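You operate a simulated robot arm through the tools that you are given. There is no shell and no other tool. Be economical: measure what you need, move in short steps, check, and stop when the job is done.

Carry out the task below with a simulated robot arm. There is one attempt and no reset: what you move stays moved.

Task
Put the red clip and the blue clip in the yellow crate.
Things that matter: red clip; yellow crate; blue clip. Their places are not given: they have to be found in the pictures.

It is judged by the outcome, as a careful person would: the job done as asked, and still so three seconds after it is handed in. It fails if anything else is knocked over, pushed out of place, dropped, spilled or broken.

Robot
A 7-joint arm with a two-finger parallel gripper, fixed in place. Base frame: the origin is at the foot of the arm, x ahead of it, y to its left, z up; the work surface is at about z = 0. Units: m, rad, N and s.
With the tool pointing down near the work surface it reaches from about 0.22 to 0.58 m from the base axis. Its first joint turns from -1.152 to 1.152 rad. Payload 2.5 kg.
The TCP is the grasp point between the finger pads, 0.023 m short of the fingertips. In the tool frame z runs along the fingers and y along their closing line. Largest opening 0.094 m; finger width 0.038, thickness 0.01; the body of the gripper, 0.054 by 0.096 m, starts 0.039 m behind the TCP.
Orientation is that of the tool frame in the base frame, as a unit quaternion [x, y, z, w]. With the fingers straight down and closing along the base's y, the tool's x points along the base's -x, its y along +y and its z along -z.

Tools
- The arm moves only by the tool play_rows. Its argument "plan" is a list of rows, each an object of numbers (a shift or turn left out is 0, a gripper value left out holds the last): "dx", "dy", "dz": the shift along the tool's x, y, z in units of 150 mm (1.0 is 150 mm); "ax", "ay", "az": the turn, a rotation vector about the tool's x, y, z in units of 120 degrees (1.0 is 120 degrees); "grip": the finger opening in mm, from 0 to 94. In form: [{"dx": .., "dy": .., "dz": .., "ax": .., "ay": .., "az": .., "grip": ..}, ...]. A call has 1 to 10 rows; each row is the pose to reach, as a shift and turn from the pose commanded when the call began, along the tool's axes at that moment. A call with a number of a shift or a turn outside -1 to 1 is refused whole. Rows are played at 5 a second. More than 0.05 m and 0.15 rad between two rows, or a gripper value outside its range, and nothing of the call is played. Where a pose cannot be reached the arm comes as near as it can. A force on the tool above 40 N (or 10 N above the force at the start of the call, whichever is more), or a blocked arm, ends the call early, and 0.2 s more pass. Each finger travels about 0.108 m/s and halts on what it meets, pressing with about 20 N; the grip force reading is that of the motor and also rises with nothing between the fingers. The clock runs only during rows and for 0.2 s after the last one: add rows that repeat a pose to give the fingers time. It gives the time, the measured TCP pose, the force on the tool (base axes), the opening and the grip force at its end, in the units of the frame above (readings bear some noise).
- Cameras (640 x 400 px; columns grow to the right, rows downward): "scene" is fixed at [0.1128, -0.3993, 0.5481]; the picture's right is [0.89, -0.45, 0.00], its down [-0.24, -0.48, -0.84] and it looks along [0.38, 0.75, -0.53] (base axes); focal length 334 px, centre (320, 200). "wrist" rides on the gripper at [-0.039, 0, -0.044] in the tool frame; the picture's right is [0.00, -1.00, 0.00], its down [0.97, 0.00, -0.24] and it looks along [0.24, 0.00, 0.97] (tool axes); focal length 218 px, centre (320, 200).
- snapshot(camera): a new picture of that camera. The clock stands still meanwhile.
- point_at(camera, pixels): there is no depth. For up to 12 entries [column, row, z] of the newest picture of that camera ("zoom" is the newest enlarged one), the place [x, y] in the base frame at which the ray of that pixel passes the height z, good to about 0.002 m. The clock stands still meanwhile.
- zoom(camera, box): a new picture of the part [left, top, right, bottom] of that camera's present view, enlarged. The clock stands still meanwhile.
- sign_off(): hands the job in; it is judged then, once.

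Go step by step. Measure first, check grasps and placings, and put right what went wrong. The budget is 60 turns and 30 pictures, counting those below and the enlarged ones. Unless the task says otherwise, let go and move clear before handing in, and close with one line.

The tools are called after ">>>" as name(argument=value, ...) on one line, values as JSON. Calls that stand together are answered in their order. play_rows: Moves the arm, as the interface text tells. Its arguments: {"type":"object","properties":{"plan":{"type":"array","items":{"type":"object","properties":{"dx":{"type":"number"},"dy":{"type":"number"},"dz":{"type":"number"},"ax":{"type":"number"},"ay":{"type":"number"},"az":{"type":"number"},"grip":{"type":"number"}}}}},"required":["plan"]} The other tools are called the same way: snapshot (camera) takes a picture; point_at (camera, pixels) gives the place at which the rays of pixels pass given heights; zoom (camera, box) takes an enlarged picture of a part of a camera's view; sign_off () hands the job in.

At the start:

```text
clock: 0.0
position: [0.3847, 0.1653, 0.3489]
tool_rot: [0.001, 1.0, 0.0, 0.0]
contact_force: [-0.5, 0.3, 0.2]
grip_width: 0.094
gripper_force: 0.1
```

scene: 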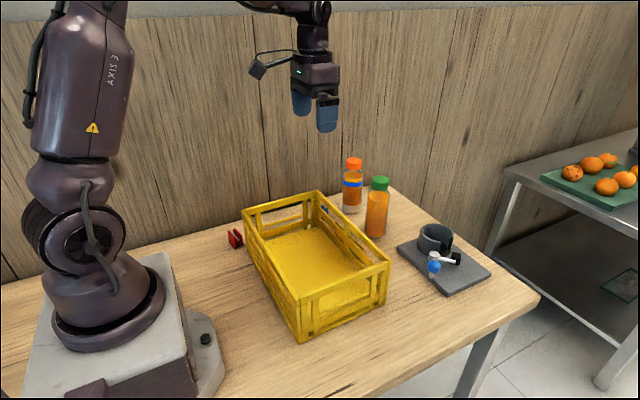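
wrist: 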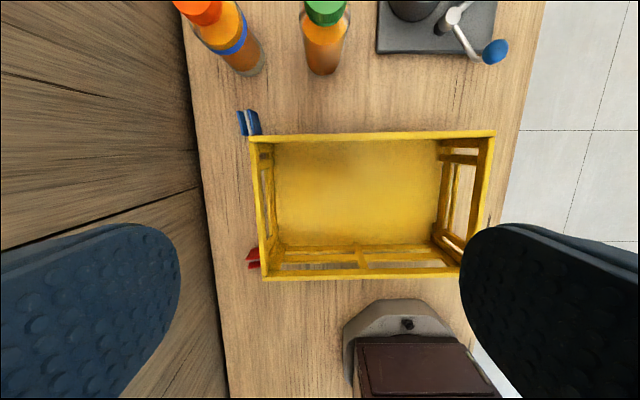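

The red clip shows at wrist (253,258), left of the crate, and the blue clip at (248,122), at the crate's far left corner. I'll enlarge both.

>>> zoom(camera="wrist", box=[200, 90, 360, 190])

>>> zoom(camera="scene", box=[200, 150, 400, 275])

>>> zoom(camera="wrist", box=[200, 200, 360, 300])

>>> point_at(camera="wrist", pixels=[[253, 258, 0.0], [248, 258, 0.03], [242, 122, 0.0], [254, 122, 0.0], [248, 122, 0.03], [250, 138, 0.1], [495, 131, 0.1], [263, 280, 0.1], [460, 278, 0.1], [275, 145, 0.01], [440, 240, 0.01]])

```text
4.00 times, centred on (280, 140) of wrist
```

zoom: 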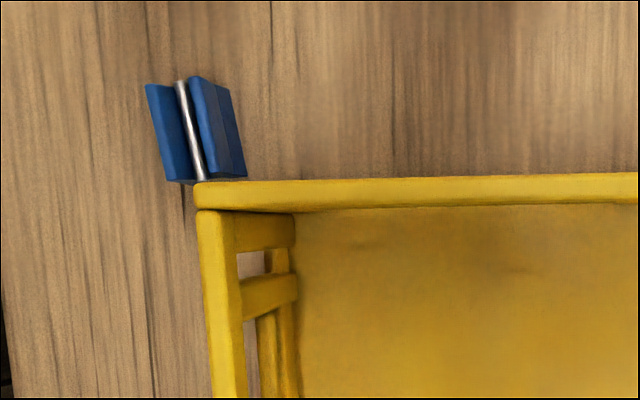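

```text
3.20 times, centred on (300, 212) of scene
```

zoom: 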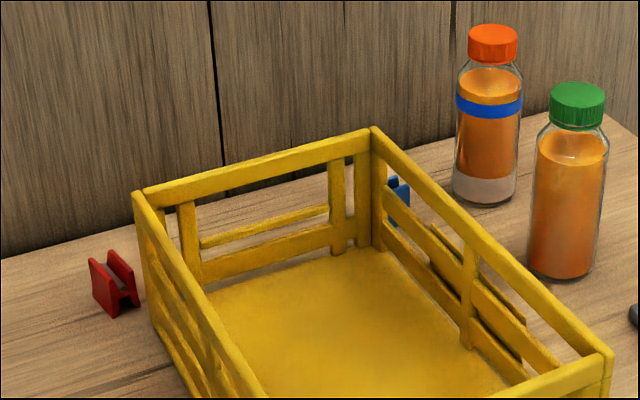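

```text
4.00 times, centred on (280, 250) of wrist
```

zoom: 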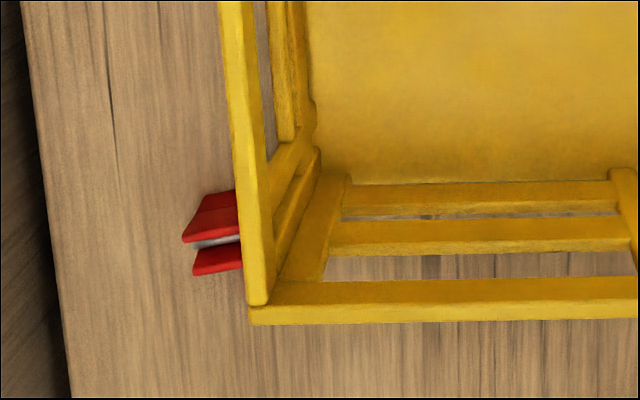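

```text
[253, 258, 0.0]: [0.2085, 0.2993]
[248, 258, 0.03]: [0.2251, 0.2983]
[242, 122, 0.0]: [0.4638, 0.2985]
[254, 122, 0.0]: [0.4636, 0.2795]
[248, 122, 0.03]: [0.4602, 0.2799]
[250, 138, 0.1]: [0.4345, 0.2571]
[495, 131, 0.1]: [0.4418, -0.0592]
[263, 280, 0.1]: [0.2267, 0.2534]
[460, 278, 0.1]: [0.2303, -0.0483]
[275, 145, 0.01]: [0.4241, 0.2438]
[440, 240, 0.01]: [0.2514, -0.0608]
```

Next I need the crate's rim height, so I'm reading the same rim corners in both views.

>>> point_at(camera="scene", pixels=[[318, 191, 0.08], [318, 191, 0.1], [318, 191, 0.12], [389, 263, 0.08], [389, 263, 0.1], [389, 263, 0.12], [243, 211, 0.1], [243, 211, 0.08], [235, 238, 0.0], [235, 238, 0.02], [300, 342, 0.0], [386, 305, 0.0]])

>>> point_at(camera="wrist", pixels=[[250, 135, 0.08], [250, 135, 0.12], [495, 131, 0.08], [495, 131, 0.12], [263, 280, 0.08], [263, 280, 0.12]])

```text
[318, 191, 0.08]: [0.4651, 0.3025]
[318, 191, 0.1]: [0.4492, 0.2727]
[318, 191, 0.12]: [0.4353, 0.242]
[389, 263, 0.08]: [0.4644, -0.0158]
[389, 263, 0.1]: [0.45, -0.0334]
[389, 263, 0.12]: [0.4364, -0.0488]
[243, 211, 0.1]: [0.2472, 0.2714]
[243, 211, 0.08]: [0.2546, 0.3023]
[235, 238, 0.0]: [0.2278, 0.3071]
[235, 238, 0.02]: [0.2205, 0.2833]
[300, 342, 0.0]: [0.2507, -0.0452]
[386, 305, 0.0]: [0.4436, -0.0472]
```

```text
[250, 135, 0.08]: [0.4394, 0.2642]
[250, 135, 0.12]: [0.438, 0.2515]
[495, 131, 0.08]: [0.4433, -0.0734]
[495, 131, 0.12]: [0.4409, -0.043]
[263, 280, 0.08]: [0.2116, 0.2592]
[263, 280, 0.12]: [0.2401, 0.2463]
```

The rim is at about z=0.115, and the crate spans x 0.237–0.438 and y -0.045–0.252. I'll check the back wall's position before moving near it.

>>> point_at(camera="wrist", pixels=[[186, 60, 0.0], [200, 170, 0.0], [215, 270, 0.0], [225, 370, 0.0]])

>>> play_rows(plan=[{"dx": 0.17, "dy": 0.12, "dz": 0.1}, {"dx": 0.34, "dy": 0.24, "dz": 0.2}, {"dx": 0.51, "dy": 0.36, "dz": 0.3}, {"dx": 0.68, "dy": 0.48, "dz": 0.4}, {"dx": 0.85, "dy": 0.6, "dz": 0.5}, {"dx": 1.0, "dy": 0.72, "dz": 0.6}, {"dx": 1.0, "dy": 0.72, "dz": 0.6}])

>>> snapshot(camera="wrist")

```text
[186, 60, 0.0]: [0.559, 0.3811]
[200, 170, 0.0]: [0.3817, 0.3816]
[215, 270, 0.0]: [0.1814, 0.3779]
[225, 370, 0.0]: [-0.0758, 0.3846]
```

```text
clock: 1.6
position: [0.2346, 0.2725, 0.2604]
tool_rot: [0.0, 1.0, 0.0, 0.0]
contact_force: [1.2, -1.2, -0.4]
grip_width: 0.0943
gripper_force: 0.1
```

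```text
24 pictures are left
```

wrist: 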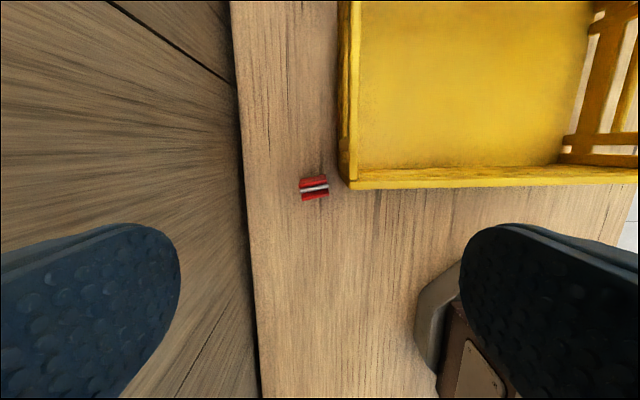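

The red clip is now clear at (314,188). I'll enlarge it to find its edges.

>>> zoom(camera="wrist", box=[274, 158, 354, 208])

>>> zoom(camera="scene", box=[210, 215, 274, 255])

```text
8.00 times, centred on (314, 183) of wrist
```

zoom: 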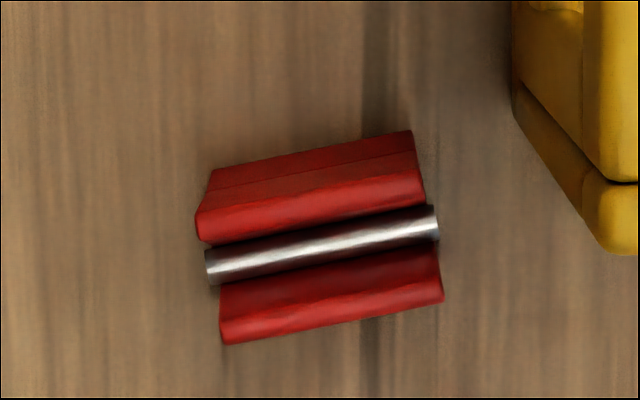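

```text
10.00 times, centred on (242, 235) of scene
```

zoom: 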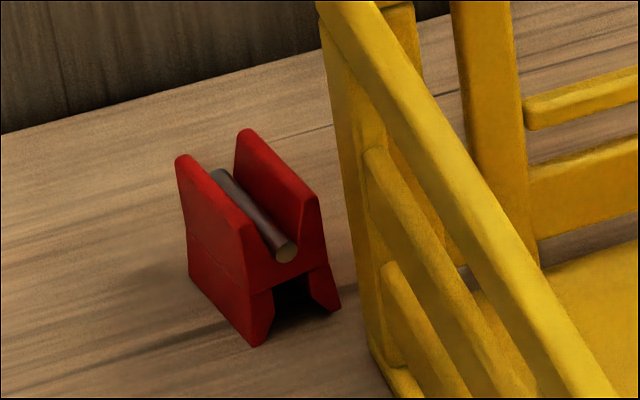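

The clip is H-shaped and stands with its length roughly along y. I'll measure its corners from both views.

>>> zoom(camera="wrist", box=[274, 158, 354, 208])

>>> point_at(camera="wrist", pixels=[[298.5, 187.5, 0.03], [326.5, 181, 0.03], [301.5, 200, 0.03], [329, 194, 0.03], [300, 191, 0.02], [328.5, 186, 0.02], [298.5, 187.5, 0.04], [329, 194, 0.04], [301, 179, 0.0], [325, 174.5, 0.0], [340, 181, 0.0], [340, 185, 0.115]])

>>> point_at(camera="scene", pixels=[[235.3, 249.5, 0.0], [229, 242.5, 0.0], [244, 245.5, 0.0], [228.2, 230.8, 0.03], [235.3, 238, 0.03], [242, 235, 0.03], [234.3, 228, 0.03], [228.2, 230.8, 0.04], [242, 235, 0.04]])

```text
8.00 times, centred on (314, 183) of wrist
```

zoom: 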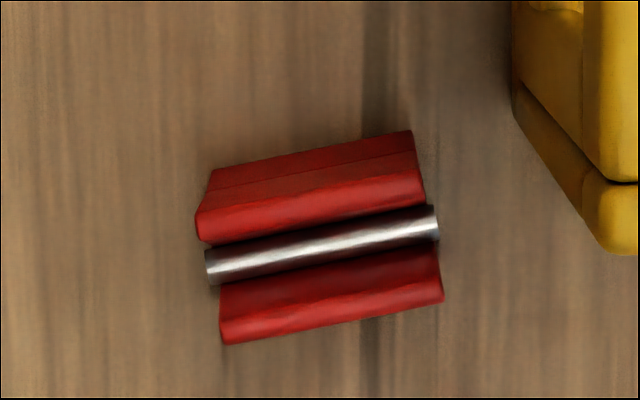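

```text
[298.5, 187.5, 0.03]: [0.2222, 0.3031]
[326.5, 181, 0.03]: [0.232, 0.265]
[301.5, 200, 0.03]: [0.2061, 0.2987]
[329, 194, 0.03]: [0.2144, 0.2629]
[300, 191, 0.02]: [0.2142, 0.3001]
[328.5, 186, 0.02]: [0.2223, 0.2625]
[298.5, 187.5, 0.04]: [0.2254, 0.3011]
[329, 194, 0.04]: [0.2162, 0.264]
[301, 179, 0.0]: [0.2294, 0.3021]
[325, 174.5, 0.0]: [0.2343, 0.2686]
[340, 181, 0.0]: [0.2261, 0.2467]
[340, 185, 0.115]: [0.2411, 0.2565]
```

```text
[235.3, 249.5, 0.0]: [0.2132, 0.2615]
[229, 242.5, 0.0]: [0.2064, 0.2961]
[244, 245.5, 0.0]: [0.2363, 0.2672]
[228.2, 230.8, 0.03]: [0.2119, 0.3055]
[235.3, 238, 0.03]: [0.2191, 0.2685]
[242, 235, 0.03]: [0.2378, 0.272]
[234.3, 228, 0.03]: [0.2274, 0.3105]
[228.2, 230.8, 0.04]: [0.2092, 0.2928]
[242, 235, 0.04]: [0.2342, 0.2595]
```

The clip is about 37 mm by 24 mm and 33 mm tall, centred near (0.221,0.282), and sits close to the crate's side. I need to see the gripper's attachments before choosing an approach side.

>>> snapshot(camera="scene")

```text
20 pictures are left
```

scene: 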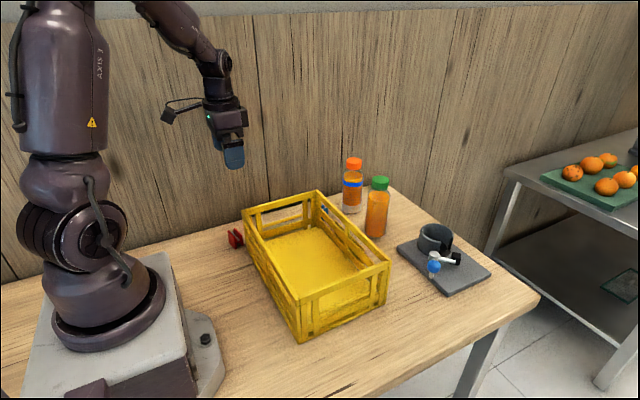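

A box on a stalk sticks out from the gripper at (168,115). I'll enlarge it and estimate its offset.

>>> zoom(camera="scene", box=[140, 60, 268, 180])

>>> point_at(camera="scene", pixels=[[168, 115, 0.3], [168, 115, 0.34], [168, 115, 0.38], [240, 110, 0.32], [234, 165, 0.24], [210, 117, 0.34], [210, 117, 0.32]])

```text
3.33 times, centred on (204, 120) of scene
```

zoom: 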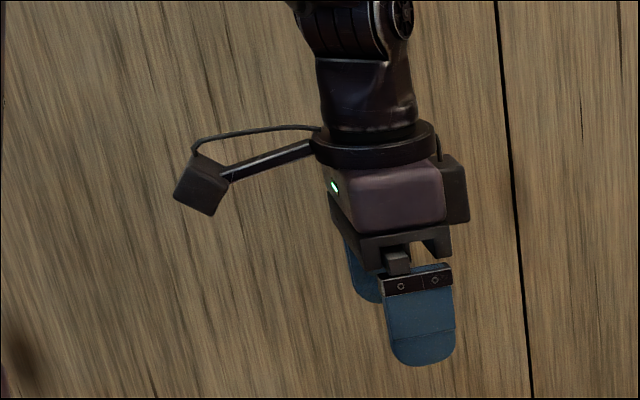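

```text
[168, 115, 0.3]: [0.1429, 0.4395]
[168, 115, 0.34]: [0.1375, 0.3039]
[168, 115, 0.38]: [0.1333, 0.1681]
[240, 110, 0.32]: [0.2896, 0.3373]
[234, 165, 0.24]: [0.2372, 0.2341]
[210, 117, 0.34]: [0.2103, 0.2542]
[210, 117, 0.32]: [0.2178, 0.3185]
```

The stalk reaches about 0.1 m along tool +x, so it should keep pointing to -x. I'll close along y from just outside the crate's near edge (x<0.237), leaning the hand 15° back from the crate, and go to a pose above the clip first.

>>> play_rows(plan=[{"dx": 0.05, "dy": 0.02, "dz": 0.18, "ay": -0.04, "grip": 62}, {"dx": 0.1, "dy": 0.04, "dz": 0.36, "ay": -0.08}, {"dx": 0.15, "dy": 0.065, "dz": 0.54, "ay": -0.125}, {"dx": 0.2, "dy": 0.085, "dz": 0.727, "ay": -0.125}, {"dx": 0.2, "dy": 0.085, "dz": 0.727, "ay": -0.125}])

>>> snapshot(camera="wrist")

>>> snapshot(camera="scene")

```text
clock: 2.8
position: [0.2033, 0.2871, 0.1502]
tool_rot: [0.0, 0.992, 0.0, 0.13]
contact_force: [-0.2, -0.6, -1.0]
grip_width: 0.0619
gripper_force: 0.1
```

```text
18 pictures are left
```

wrist: 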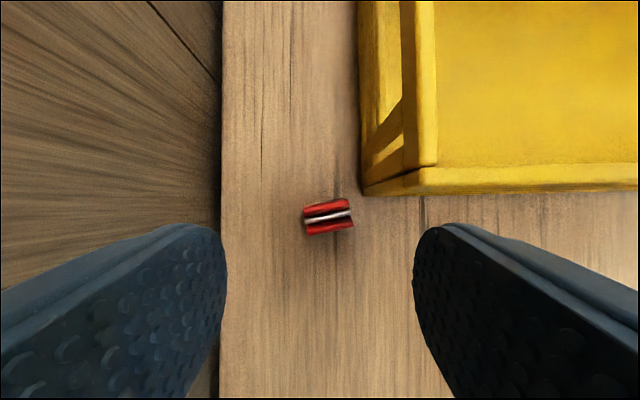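

```text
17 pictures are left
```

scene: 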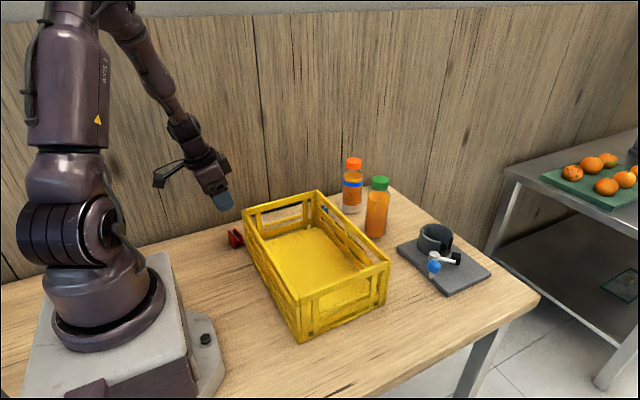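

The tilt is in the right direction and the clip is at (328,217). I'll re-measure the clip ends and the crate corner from here.

>>> point_at(camera="wrist", pixels=[[303, 207, 0.033], [350, 199, 0.033], [307, 235, 0.033], [355, 227, 0.033], [362, 194, 0.0], [437, 164, 0.115], [437, 170, 0.115], [421, 170, 0.115], [421, 193, 0.115], [362, 194, 0.02]])

```text
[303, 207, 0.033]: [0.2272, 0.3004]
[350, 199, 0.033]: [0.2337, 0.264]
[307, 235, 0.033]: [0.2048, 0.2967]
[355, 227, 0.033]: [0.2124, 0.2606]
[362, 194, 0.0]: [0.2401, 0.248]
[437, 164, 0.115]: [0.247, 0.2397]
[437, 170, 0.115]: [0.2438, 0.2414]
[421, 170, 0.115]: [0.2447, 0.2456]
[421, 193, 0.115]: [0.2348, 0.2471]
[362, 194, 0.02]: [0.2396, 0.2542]
```

The crate corner is at about (0.235,0.248) and the clip centre at (0.2195,0.2805), so there is clearance. I'll go straight down to z≈0.03.

>>> play_rows(plan=[{"dx": 0.05, "dy": -0.01, "dz": 0.2}, {"dx": 0.1, "dy": -0.02, "dz": 0.4}, {"dx": 0.145, "dy": -0.02, "dz": 0.58}, {"dx": 0.17, "dy": -0.02, "dz": 0.68}, {"dx": 0.194, "dy": -0.02, "dz": 0.776}, {"dx": 0.194, "dy": -0.02, "dz": 0.776}])

>>> snapshot(camera="wrist")

```text
clock: 4.2
position: [0.2061, 0.284, 0.0322]
tool_rot: [0.001, 0.991, -0.001, 0.131]
contact_force: [-0.3, 0.8, 0.0]
grip_width: 0.0622
gripper_force: 0.2
```

```text
16 pictures are left
```

wrist: 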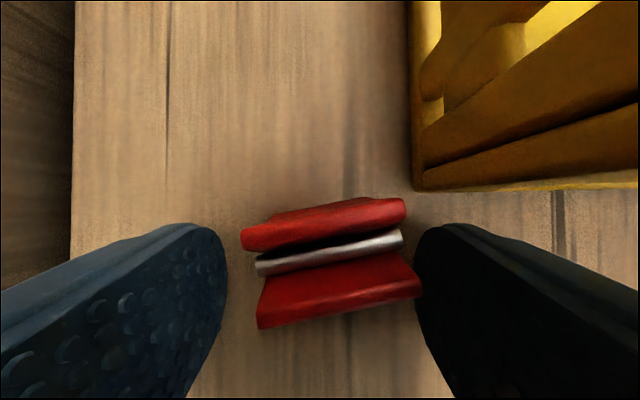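

No contact so far, and the clip sits between the pads. Closing now.

>>> play_rows(plan=[{"grip": 45}, {"grip": 30}, {"grip": 25}, {"grip": 25}])

>>> snapshot(camera="wrist")

```text
clock: 5.2
position: [0.2064, 0.2824, 0.0309]
tool_rot: [0.0, 0.991, 0.0, 0.131]
contact_force: [-0.2, 0.3, -0.5]
grip_width: 0.0353
gripper_force: 19.8
```

```text
15 pictures are left
```

wrist: 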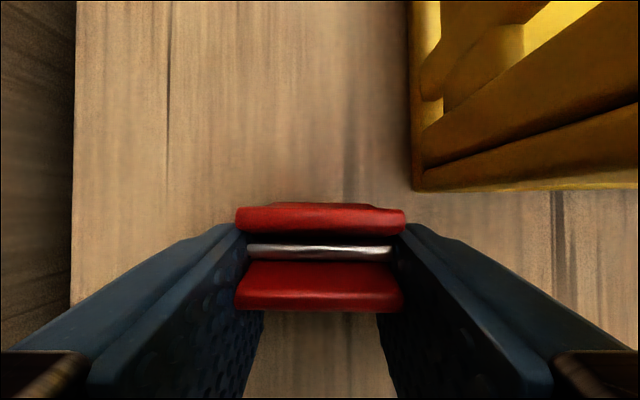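

The opening is 35 mm with a firm grip, and the clip is square between the pads. I'll lift straight up.

>>> play_rows(plan=[{"dx": -0.03, "dz": -0.11}, {"dx": -0.075, "dz": -0.28}, {"dx": -0.14, "dz": -0.52}, {"dx": -0.2, "dz": -0.75}, {"dx": -0.259, "dz": -0.966}, {"dx": -0.259, "dz": -0.966}])

```text
clock: 6.6
position: [0.2071, 0.2833, 0.1804]
tool_rot: [0.0, 0.991, 0.0, 0.131]
contact_force: [0.5, 0.1, 0.2]
grip_width: 0.0352
gripper_force: 20.4
```

Still held. Next I'll carry it over the middle of the crate at z≈0.21.

>>> play_rows(plan=[{"dx": -0.052, "dz": -0.193}, {"dx": -0.25, "dy": -0.2, "dz": -0.14}, {"dx": -0.45, "dy": -0.4, "dz": -0.09}, {"dx": -0.65, "dy": -0.62, "dz": -0.03}, {"dx": -0.844, "dy": -0.82, "dz": 0.019}, {"dx": -0.844, "dy": -0.82, "dz": 0.019}])

```text
clock: 8.0
position: [0.3307, 0.159, 0.2096]
tool_rot: [0.0, 0.991, -0.001, 0.13]
contact_force: [-0.5, 0.2, -0.4]
grip_width: 0.0354
gripper_force: 19.7
```

Now I'll yaw about the vertical by about 85° so the stalk lies along the crate's long side.

>>> play_rows(plan=[{"ax": -0.0183, "az": -0.0683}, {"ax": -0.0366, "az": -0.1366}, {"ax": -0.0549, "az": -0.2048}, {"ax": -0.0732, "az": -0.2731}, {"ax": -0.0915, "az": -0.3414}, {"ax": -0.1097, "az": -0.4097}, {"ax": -0.128, "az": -0.478}, {"ax": -0.1463, "az": -0.5462}, {"ax": -0.1646, "az": -0.6145}, {"ax": -0.1829, "az": -0.6828}])

>>> snapshot(camera="scene")

>>> snapshot(camera="wrist")

```text
clock: 10.2
position: [0.3299, 0.1608, 0.2091]
tool_rot: [-0.67, 0.731, 0.089, 0.097]
contact_force: [0.1, 0.3, -0.1]
grip_width: 0.0349
gripper_force: 19.6
```

```text
14 pictures are left
```

scene: 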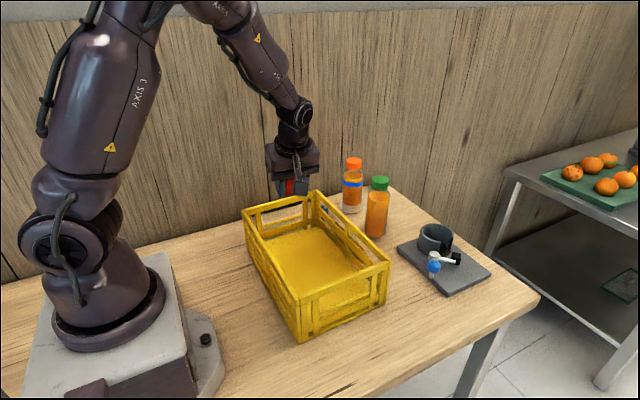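

```text
13 pictures are left
```

wrist: 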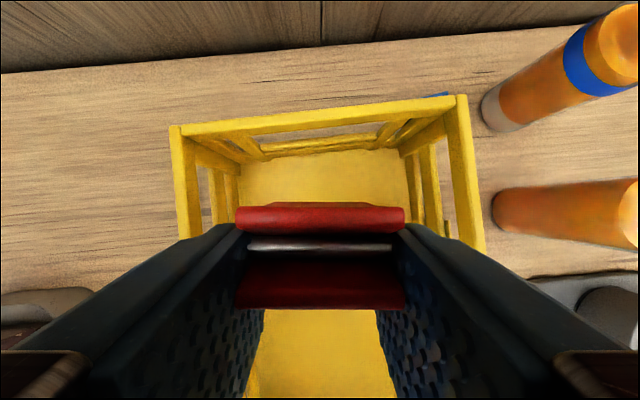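

The tool x axis now points to -y, with the crate around the clip. I'll lower straight down to z≈0.06.

>>> play_rows(plan=[{"dx": 0.07, "dy": -0.03, "dz": 0.27}, {"dx": 0.14, "dy": -0.05, "dz": 0.52}, {"dx": 0.2, "dy": -0.05, "dz": 0.75}, {"dx": 0.26, "dy": -0.05, "dz": 0.966}, {"dx": 0.26, "dy": -0.05, "dz": 0.966}])

>>> snapshot(camera="scene")

```text
clock: 11.4
position: [0.3375, 0.1581, 0.06]
tool_rot: [-0.669, 0.731, 0.088, 0.097]
contact_force: [-0.5, -0.2, -0.4]
grip_width: 0.0355
gripper_force: 20.2
```

```text
12 pictures are left
```

scene: 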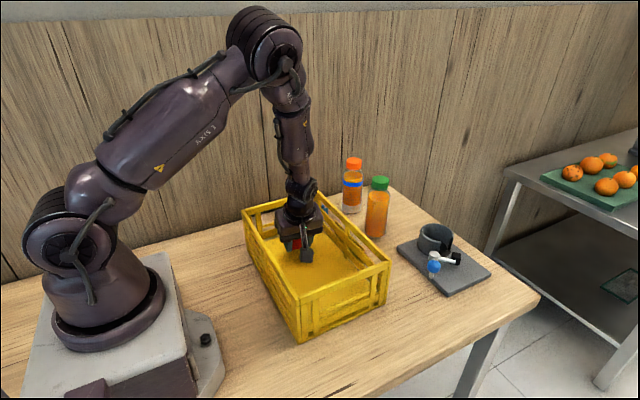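

The stalk box at (306,254) is inside the crate and clear of its walls. I'll lower in small steps until contact.

>>> play_rows(plan=[{"dx": 0.0087, "dz": 0.032}, {"dx": 0.0174, "dz": 0.064}, {"dx": 0.026, "dz": 0.097}, {"dx": 0.03, "dz": 0.116}, {"dx": 0.035, "dz": 0.129}, {"dx": 0.035, "dz": 0.129}])

```text
clock: 12.8
position: [0.3375, 0.158, 0.04]
tool_rot: [-0.669, 0.732, 0.088, 0.097]
contact_force: [0.0, -0.6, -0.1]
grip_width: 0.0351
gripper_force: 20.2
```

No contact yet, and the clip's bottom is at about z=0.009. I'll go a few mm further.

>>> play_rows(plan=[{"dx": 0.0035, "dz": 0.013}, {"dx": 0.007, "dz": 0.026}, {"dx": 0.0087, "dz": 0.032}, {"dx": 0.0087, "dz": 0.032}])

```text
clock: 13.8
position: [0.3379, 0.1597, 0.0343]
tool_rot: [-0.668, 0.733, 0.087, 0.097]
contact_force: [-6.5, -1.9, 24.1]
grip_width: 0.0354
gripper_force: 20.3
```

It touches the floor at 24 N. I'll ease up 2 mm, open, then rise.

>>> play_rows(plan=[{"dx": -0.0035, "dz": -0.013}, {"dx": -0.0035, "dz": -0.013, "grip": 45}, {"dx": -0.0035, "dz": -0.013, "grip": 58}, {"dx": -0.0035, "dz": -0.013, "grip": 58}, {"dx": -0.04, "dz": -0.15}, {"dx": -0.11, "dz": -0.4}, {"dx": -0.18, "dz": -0.67}, {"dx": -0.259, "dz": -0.966}, {"dx": -0.259, "dz": -0.966}])

>>> snapshot(camera="wrist")

```text
clock: 15.8
position: [0.3364, 0.1603, 0.1864]
tool_rot: [-0.669, 0.732, 0.087, 0.095]
contact_force: [1.2, 0.3, -0.5]
grip_width: 0.0582
gripper_force: 0.1
```

```text
11 pictures are left
```

wrist: 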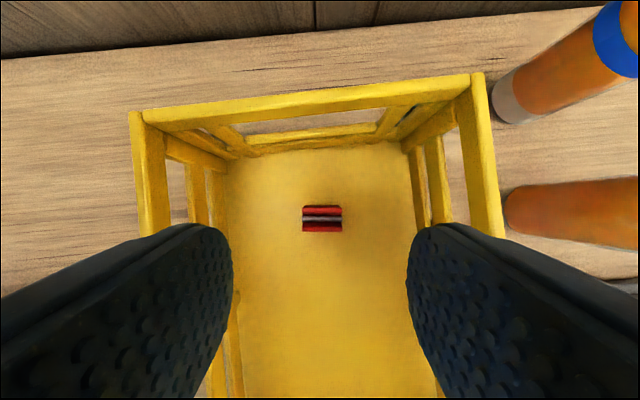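

The red clip stands on the crate floor at (322,218). I'll rise and turn the yaw back.

>>> play_rows(plan=[{"dx": -0.03, "dz": -0.1, "ax": 0.0183, "az": 0.0683}, {"dx": -0.06, "dz": -0.2, "ax": 0.0366, "az": 0.1366}, {"dx": -0.09, "dz": -0.3, "ax": 0.0549, "az": 0.2048}, {"dx": -0.104, "dz": -0.386, "ax": 0.0732, "az": 0.2731}, {"dx": -0.104, "dz": -0.386, "ax": 0.0915, "az": 0.3414}, {"dx": -0.104, "dz": -0.386, "ax": 0.1097, "az": 0.4097}, {"dx": -0.104, "dz": -0.386, "ax": 0.128, "az": 0.478}, {"dx": -0.104, "dz": -0.386, "ax": 0.1463, "az": 0.5462}, {"dx": -0.104, "dz": -0.386, "ax": 0.1646, "az": 0.6145}, {"dx": -0.104, "dz": -0.386, "ax": 0.1829, "az": 0.6828}])

```text
clock: 18.0
position: [0.3376, 0.1581, 0.245]
tool_rot: [0.001, 0.991, -0.001, 0.131]
contact_force: [0.0, 0.5, 0.0]
grip_width: 0.058
gripper_force: 0.1
```

Next I'll level the hand and move to a view above the blue clip.

>>> play_rows(plan=[{"dx": -0.15, "dy": 0.15, "dz": 0.04, "ay": 0.03}, {"dx": -0.3, "dy": 0.3, "dz": 0.08, "ay": 0.06}, {"dx": -0.45, "dy": 0.45, "dz": 0.12, "ay": 0.09}, {"dx": -0.6, "dy": 0.6, "dz": 0.16, "ay": 0.125}, {"dx": -0.72, "dy": 0.747, "dz": 0.193, "ay": 0.125}, {"dx": -0.72, "dy": 0.747, "dz": 0.193, "ay": 0.125}])

>>> snapshot(camera="wrist")

```text
clock: 19.4
position: [0.4512, 0.2691, 0.2429]
tool_rot: [-0.001, 1.0, -0.001, 0.0]
contact_force: [-0.9, 1.0, 0.5]
grip_width: 0.0581
gripper_force: 0.2
```

```text
10 pictures are left
```

wrist: 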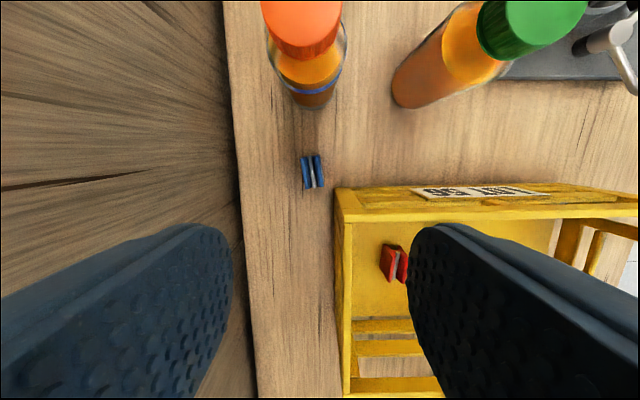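

The blue clip is at (313,172), with the orange-capped bottle in front of it at (312,105). I'll enlarge and measure.

>>> zoom(camera="wrist", box=[264, 70, 424, 220])

>>> point_at(camera="wrist", pixels=[[301, 157, 0.033], [320, 154, 0.033], [304, 189, 0.033], [325, 187, 0.033], [312, 172, 0.02], [293, 108, 0.0], [312, 110, 0.0], [335, 100, 0.0], [335, 190, 0.115], [336, 220, 0.115], [344, 222, 0.115], [270, 60, 0.1]])

```text
2.67 times, centred on (344, 145) of wrist
```

zoom: 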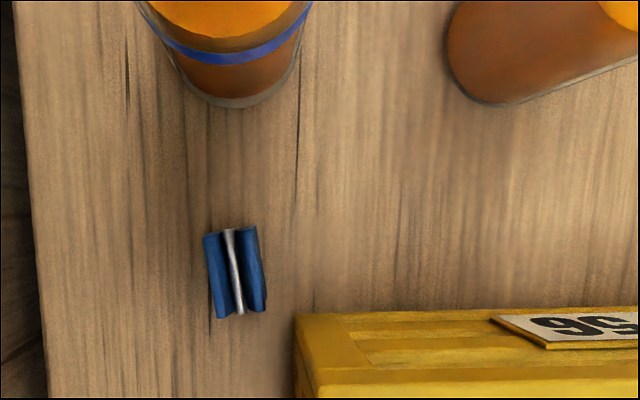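

```text
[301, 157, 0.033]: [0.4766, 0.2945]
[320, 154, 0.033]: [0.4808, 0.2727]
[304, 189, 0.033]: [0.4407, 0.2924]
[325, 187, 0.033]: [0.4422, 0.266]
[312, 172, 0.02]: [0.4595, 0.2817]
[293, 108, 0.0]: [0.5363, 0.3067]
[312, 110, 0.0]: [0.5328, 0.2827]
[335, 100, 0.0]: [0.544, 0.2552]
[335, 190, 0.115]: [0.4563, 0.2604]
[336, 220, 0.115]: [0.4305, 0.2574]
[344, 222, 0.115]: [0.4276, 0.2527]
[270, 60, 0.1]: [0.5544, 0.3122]
```

The clip is centred at (0.460,0.281), the crate face is at x≈0.438 and the bottle's near edge at x≈0.533. I'll come down vertically at x=0.470, stopping halfway to check.

>>> play_rows(plan=[{"dx": -0.127, "dy": 0.087}, {"dx": -0.127, "dy": 0.087, "dz": 0.25}, {"dx": -0.127, "dy": 0.087, "dz": 0.5}, {"dx": -0.127, "dy": 0.087, "dz": 0.73}, {"dx": -0.127, "dy": 0.087, "dz": 0.73}])

>>> snapshot(camera="wrist")

>>> zoom(camera="scene", box=[230, 90, 420, 260])

```text
clock: 20.6
position: [0.4703, 0.2815, 0.134]
tool_rot: [0.0, 1.0, 0.0, -0.001]
contact_force: [-0.3, 0.1, -1.1]
grip_width: 0.0581
gripper_force: 0.0
```

```text
8 pictures are left
```

wrist: 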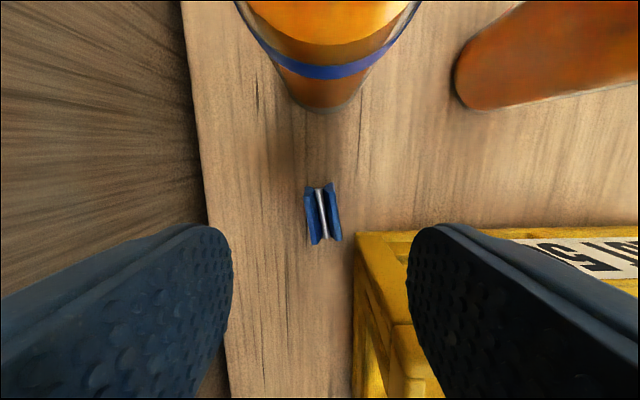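

```text
2.35 times, centred on (325, 175) of scene
```

zoom: 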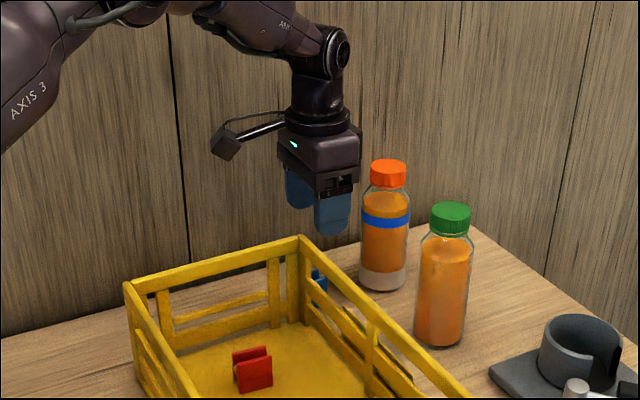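

>>> point_at(camera="wrist", pixels=[[304, 190, 0.033], [332, 183, 0.033], [312, 244, 0.033], [342, 240, 0.033], [355, 233, 0.0], [390, 325, 0.115], [320, 110, 0.0], [320, 70, 0.06], [248, 0, 0.08], [410, 231, 0.0]])

```text
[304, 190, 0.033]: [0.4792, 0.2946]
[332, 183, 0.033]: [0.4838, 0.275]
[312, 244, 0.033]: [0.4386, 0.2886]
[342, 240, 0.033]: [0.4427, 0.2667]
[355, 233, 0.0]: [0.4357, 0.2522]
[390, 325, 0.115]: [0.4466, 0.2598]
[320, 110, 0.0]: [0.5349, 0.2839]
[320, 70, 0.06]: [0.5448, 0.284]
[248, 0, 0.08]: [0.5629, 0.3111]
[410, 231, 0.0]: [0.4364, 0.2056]
```

The crate rim looks slightly farther out, at about x=0.441–0.446. I'll shift 6 mm more toward +x, since the bottle is still clear, lower to just above rim clearance, and check.

>>> play_rows(plan=[{"dx": -0.038}, {"dx": -0.038, "dz": 0.15}, {"dx": -0.038, "dz": 0.28}, {"dx": -0.038, "dz": 0.28}])

>>> snapshot(camera="wrist")

>>> zoom(camera="scene", box=[280, 130, 400, 230])

```text
clock: 21.6
position: [0.475, 0.2823, 0.0932]
tool_rot: [0.0, 1.0, 0.0, 0.0]
contact_force: [-0.1, 0.2, 0.7]
grip_width: 0.0583
gripper_force: 0.0
```

```text
6 pictures are left
```

wrist: 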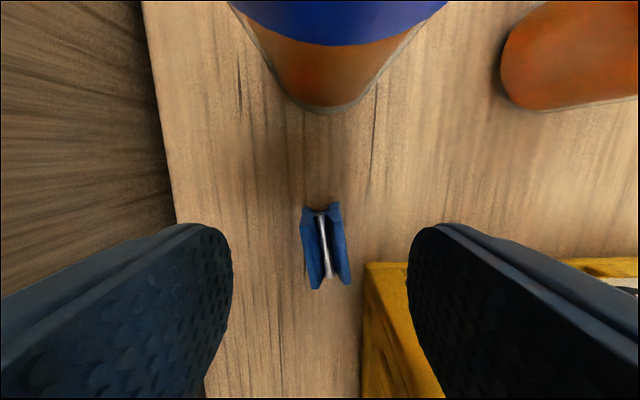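

```text
4.00 times, centred on (340, 180) of scene
```

zoom: 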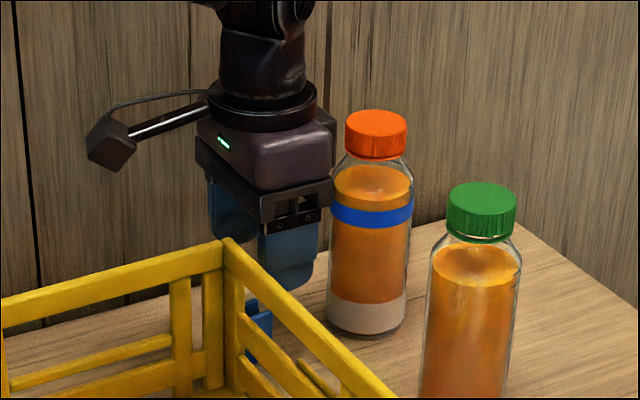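

Both sides look clear. I'll check the wrist-camera housing's edge at (364,161) against the bottle's left side before going down.

>>> point_at(camera="scene", pixels=[[364, 158, 0.16], [364, 158, 0.17], [364, 158, 0.15], [364, 165, 0.15], [362.5, 177, 0.1], [362.5, 177, 0.11], [363, 180, 0.1]])

>>> point_at(camera="wrist", pixels=[[325, 113, 0.0], [325, 45, 0.08], [340, 45, 0.085], [365, 263, 0.0]])

```text
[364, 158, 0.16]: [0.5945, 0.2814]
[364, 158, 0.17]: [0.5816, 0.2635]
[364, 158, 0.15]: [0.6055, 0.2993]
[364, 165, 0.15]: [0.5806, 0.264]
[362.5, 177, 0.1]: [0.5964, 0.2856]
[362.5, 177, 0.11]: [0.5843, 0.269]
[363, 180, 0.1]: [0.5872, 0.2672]
```

```text
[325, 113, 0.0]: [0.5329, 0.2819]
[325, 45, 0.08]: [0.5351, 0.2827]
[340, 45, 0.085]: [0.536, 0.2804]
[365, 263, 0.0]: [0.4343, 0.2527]
```

The zoom was widened (its left edge is column 260), so the true pixels are (344,158) and (342.5,177). Re-reading those.

>>> point_at(camera="scene", pixels=[[344, 158, 0.15], [344, 158, 0.16], [344, 158, 0.17], [344, 167, 0.15], [342.5, 183, 0.1], [342.5, 183, 0.11], [342.5, 183, 0.09]])

```text
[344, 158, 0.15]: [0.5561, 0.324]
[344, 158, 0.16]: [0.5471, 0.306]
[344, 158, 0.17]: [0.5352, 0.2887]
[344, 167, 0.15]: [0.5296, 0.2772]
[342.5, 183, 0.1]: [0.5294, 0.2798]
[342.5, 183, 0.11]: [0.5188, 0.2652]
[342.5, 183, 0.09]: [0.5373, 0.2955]
```

The rightmost corner of the housing is at its -y edge (y≈0.262), which puts it at x≈0.52. That leaves about 13 mm to the bottle, so I'll descend slowly.

>>> play_rows(plan=[{"dz": 0.08}, {"dz": 0.16}, {"dz": 0.24}, {"dz": 0.32}, {"dz": 0.38}, {"dz": 0.433}, {"dz": 0.433}])

>>> snapshot(camera="wrist")

```text
clock: 23.2
position: [0.4745, 0.2831, 0.0283]
tool_rot: [0.0, 1.0, 0.0, 0.001]
contact_force: [0.4, 0.2, 0.0]
grip_width: 0.0578
gripper_force: 0.1
```

```text
4 pictures are left
```

wrist: 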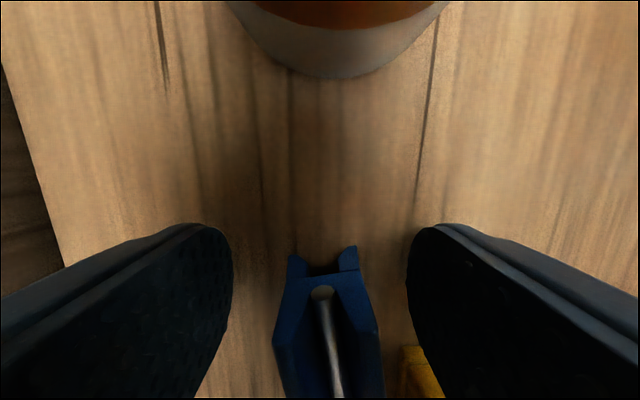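

No contact, and the clip lies between the pads. Closing.

>>> play_rows(plan=[{"grip": 42}, {"grip": 28}, {"grip": 15}, {"grip": 15}, {"grip": 15}])

```text
clock: 24.4
position: [0.4754, 0.2836, 0.0276]
tool_rot: [0.0, 1.0, 0.0, -0.001]
contact_force: [-0.2, 0.3, -0.3]
grip_width: 0.0221
gripper_force: 20.0
```

Gripped at 22 mm. Lifting straight up.

>>> play_rows(plan=[{"dz": -0.05}, {"dz": -0.15}, {"dz": -0.35}, {"dz": -0.6}, {"dz": -0.85}, {"dz": -1.0}, {"dz": -1.0}])

>>> snapshot(camera="wrist")

```text
clock: 26.0
position: [0.4751, 0.2838, 0.1805]
tool_rot: [0.0, 1.0, 0.0, 0.0]
contact_force: [0.0, 0.0, -0.3]
grip_width: 0.0222
gripper_force: 20.0
```

```text
3 pictures are left
```

wrist: 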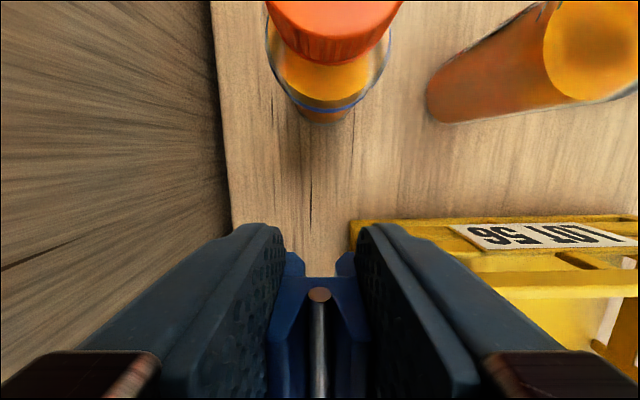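

The clip is held level at (318,320). I'll carry it over the crate.

>>> play_rows(plan=[{"dz": -0.2}, {"dx": 0.18, "dy": -0.2, "dz": -0.2}, {"dx": 0.37, "dy": -0.4, "dz": -0.2}, {"dx": 0.56, "dy": -0.6, "dz": -0.2}, {"dx": 0.75, "dy": -0.8, "dz": -0.2}, {"dx": 0.933, "dy": -1.0, "dz": -0.2}, {"dx": 0.933, "dy": -1.0, "dz": -0.2}])

```text
clock: 27.6
position: [0.3343, 0.1327, 0.2101]
tool_rot: [0.0, 1.0, 0.0, 0.001]
contact_force: [0.4, -0.3, -0.4]
grip_width: 0.0222
gripper_force: 20.1
```

Now I'll yaw about 85° while shifting to y≈0.11.

>>> play_rows(plan=[{"dy": -0.03, "az": -0.0707}, {"dy": -0.06, "az": -0.1414}, {"dy": -0.09, "az": -0.2121}, {"dy": -0.12, "az": -0.2828}, {"dy": -0.15, "az": -0.3535}, {"dy": -0.15, "az": -0.4242}, {"dy": -0.15, "az": -0.4949}, {"dy": -0.15, "az": -0.5656}, {"dy": -0.15, "az": -0.6363}, {"dy": -0.15, "az": -0.707}])

```text
clock: 29.8
position: [0.3342, 0.1116, 0.2081]
tool_rot: [-0.675, 0.738, 0.0, 0.0]
contact_force: [0.2, -0.3, 0.4]
grip_width: 0.0221
gripper_force: 20.1
```

The pose is as planned. Lowering to z≈0.058.

>>> play_rows(plan=[{"dz": 0.25}, {"dz": 0.5}, {"dz": 0.75}, {"dz": 0.9}, {"dz": 1.0}, {"dz": 1.0}])

>>> snapshot(camera="scene")

```text
clock: 31.2
position: [0.3339, 0.113, 0.0567]
tool_rot: [-0.675, 0.738, 0.0, -0.001]
contact_force: [0.1, -0.4, 0.0]
grip_width: 0.0219
gripper_force: 19.8
```

```text
2 pictures are left
```

scene: 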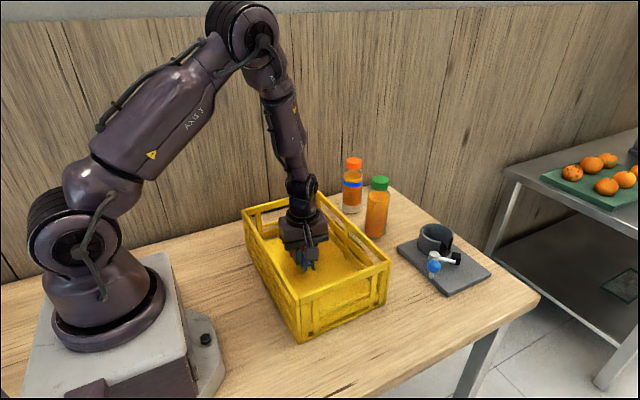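

The hand is clear inside the crate. I'll go down the last 21 mm to about 1 mm above the floor.

>>> play_rows(plan=[{"dz": 0.05}, {"dz": 0.1}, {"dz": 0.125}, {"dz": 0.14}, {"dz": 0.147}, {"dz": 0.147}])

```text
clock: 32.6
position: [0.3348, 0.1114, 0.0359]
tool_rot: [-0.674, 0.739, 0.0, 0.0]
contact_force: [-0.5, 0.0, 0.4]
grip_width: 0.0219
gripper_force: 19.8
```

>>> play_rows(plan=[{"dz": 0.008}, {"dz": 0.014}, {"dz": 0.014}])

```text
clock: 33.4
position: [0.3365, 0.1122, 0.0347]
tool_rot: [-0.674, 0.738, -0.001, 0.001]
contact_force: [-2.5, 2.7, 23.2]
grip_width: 0.0221
gripper_force: 20.2
```

It's resting on the floor (23 N). I'll ease up 1 mm, open, and rise clear.

>>> play_rows(plan=[{"dz": -0.008}, {"dz": -0.008, "grip": 32}, {"dz": -0.008, "grip": 42}, {"dz": -0.008, "grip": 42}, {"dz": -0.1}, {"dz": -0.3}, {"dz": -0.55}, {"dz": -0.8}, {"dz": -1.0}, {"dz": -1.0}])

>>> snapshot(camera="wrist")

```text
clock: 35.6
position: [0.3346, 0.1119, 0.1832]
tool_rot: [-0.674, 0.739, 0.0, 0.0]
contact_force: [-0.7, -0.7, 0.1]
grip_width: 0.042
gripper_force: 0.1
```

```text
1 pictures are left
```

wrist: 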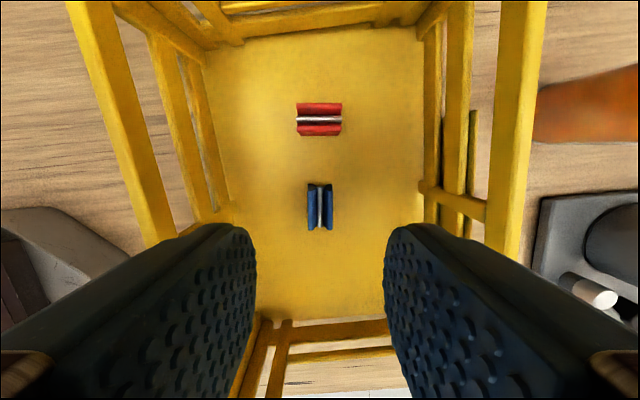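

Both clips stand on the crate floor, red at (319,120) and blue at (320,207). I'll rise a little further and take a final scene picture.

>>> play_rows(plan=[{"dz": -0.25}, {"dz": -0.5}, {"dz": -0.75}, {"dz": -0.75}])

>>> snapshot(camera="scene")

```text
clock: 36.6
position: [0.3323, 0.1112, 0.2972]
tool_rot: [-0.675, 0.738, 0.0, 0.0]
contact_force: [0.1, -0.2, -0.8]
grip_width: 0.0421
gripper_force: 0.1
```

```text
0 pictures are left
```

scene: 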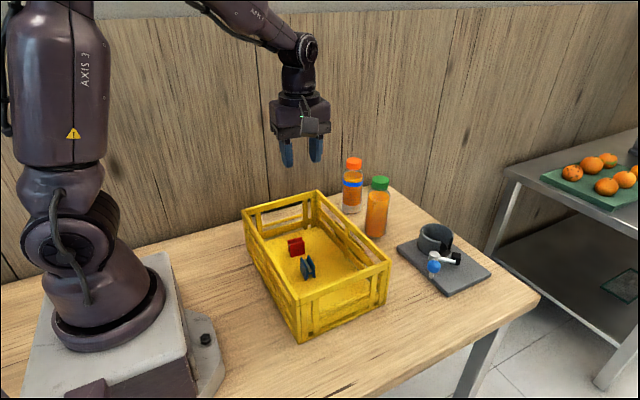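

The final picture shows both clips in the crate, red at (296,247) and blue at (308,268). The crate and bottles look unmoved and the hand is clear, so I'm handing in.

>>> sign_off()

```text
The job is handed in.
```

The red clip and the blue clip are both in the yellow crate, standing on its floor, and nothing else looks moved in the final picture.
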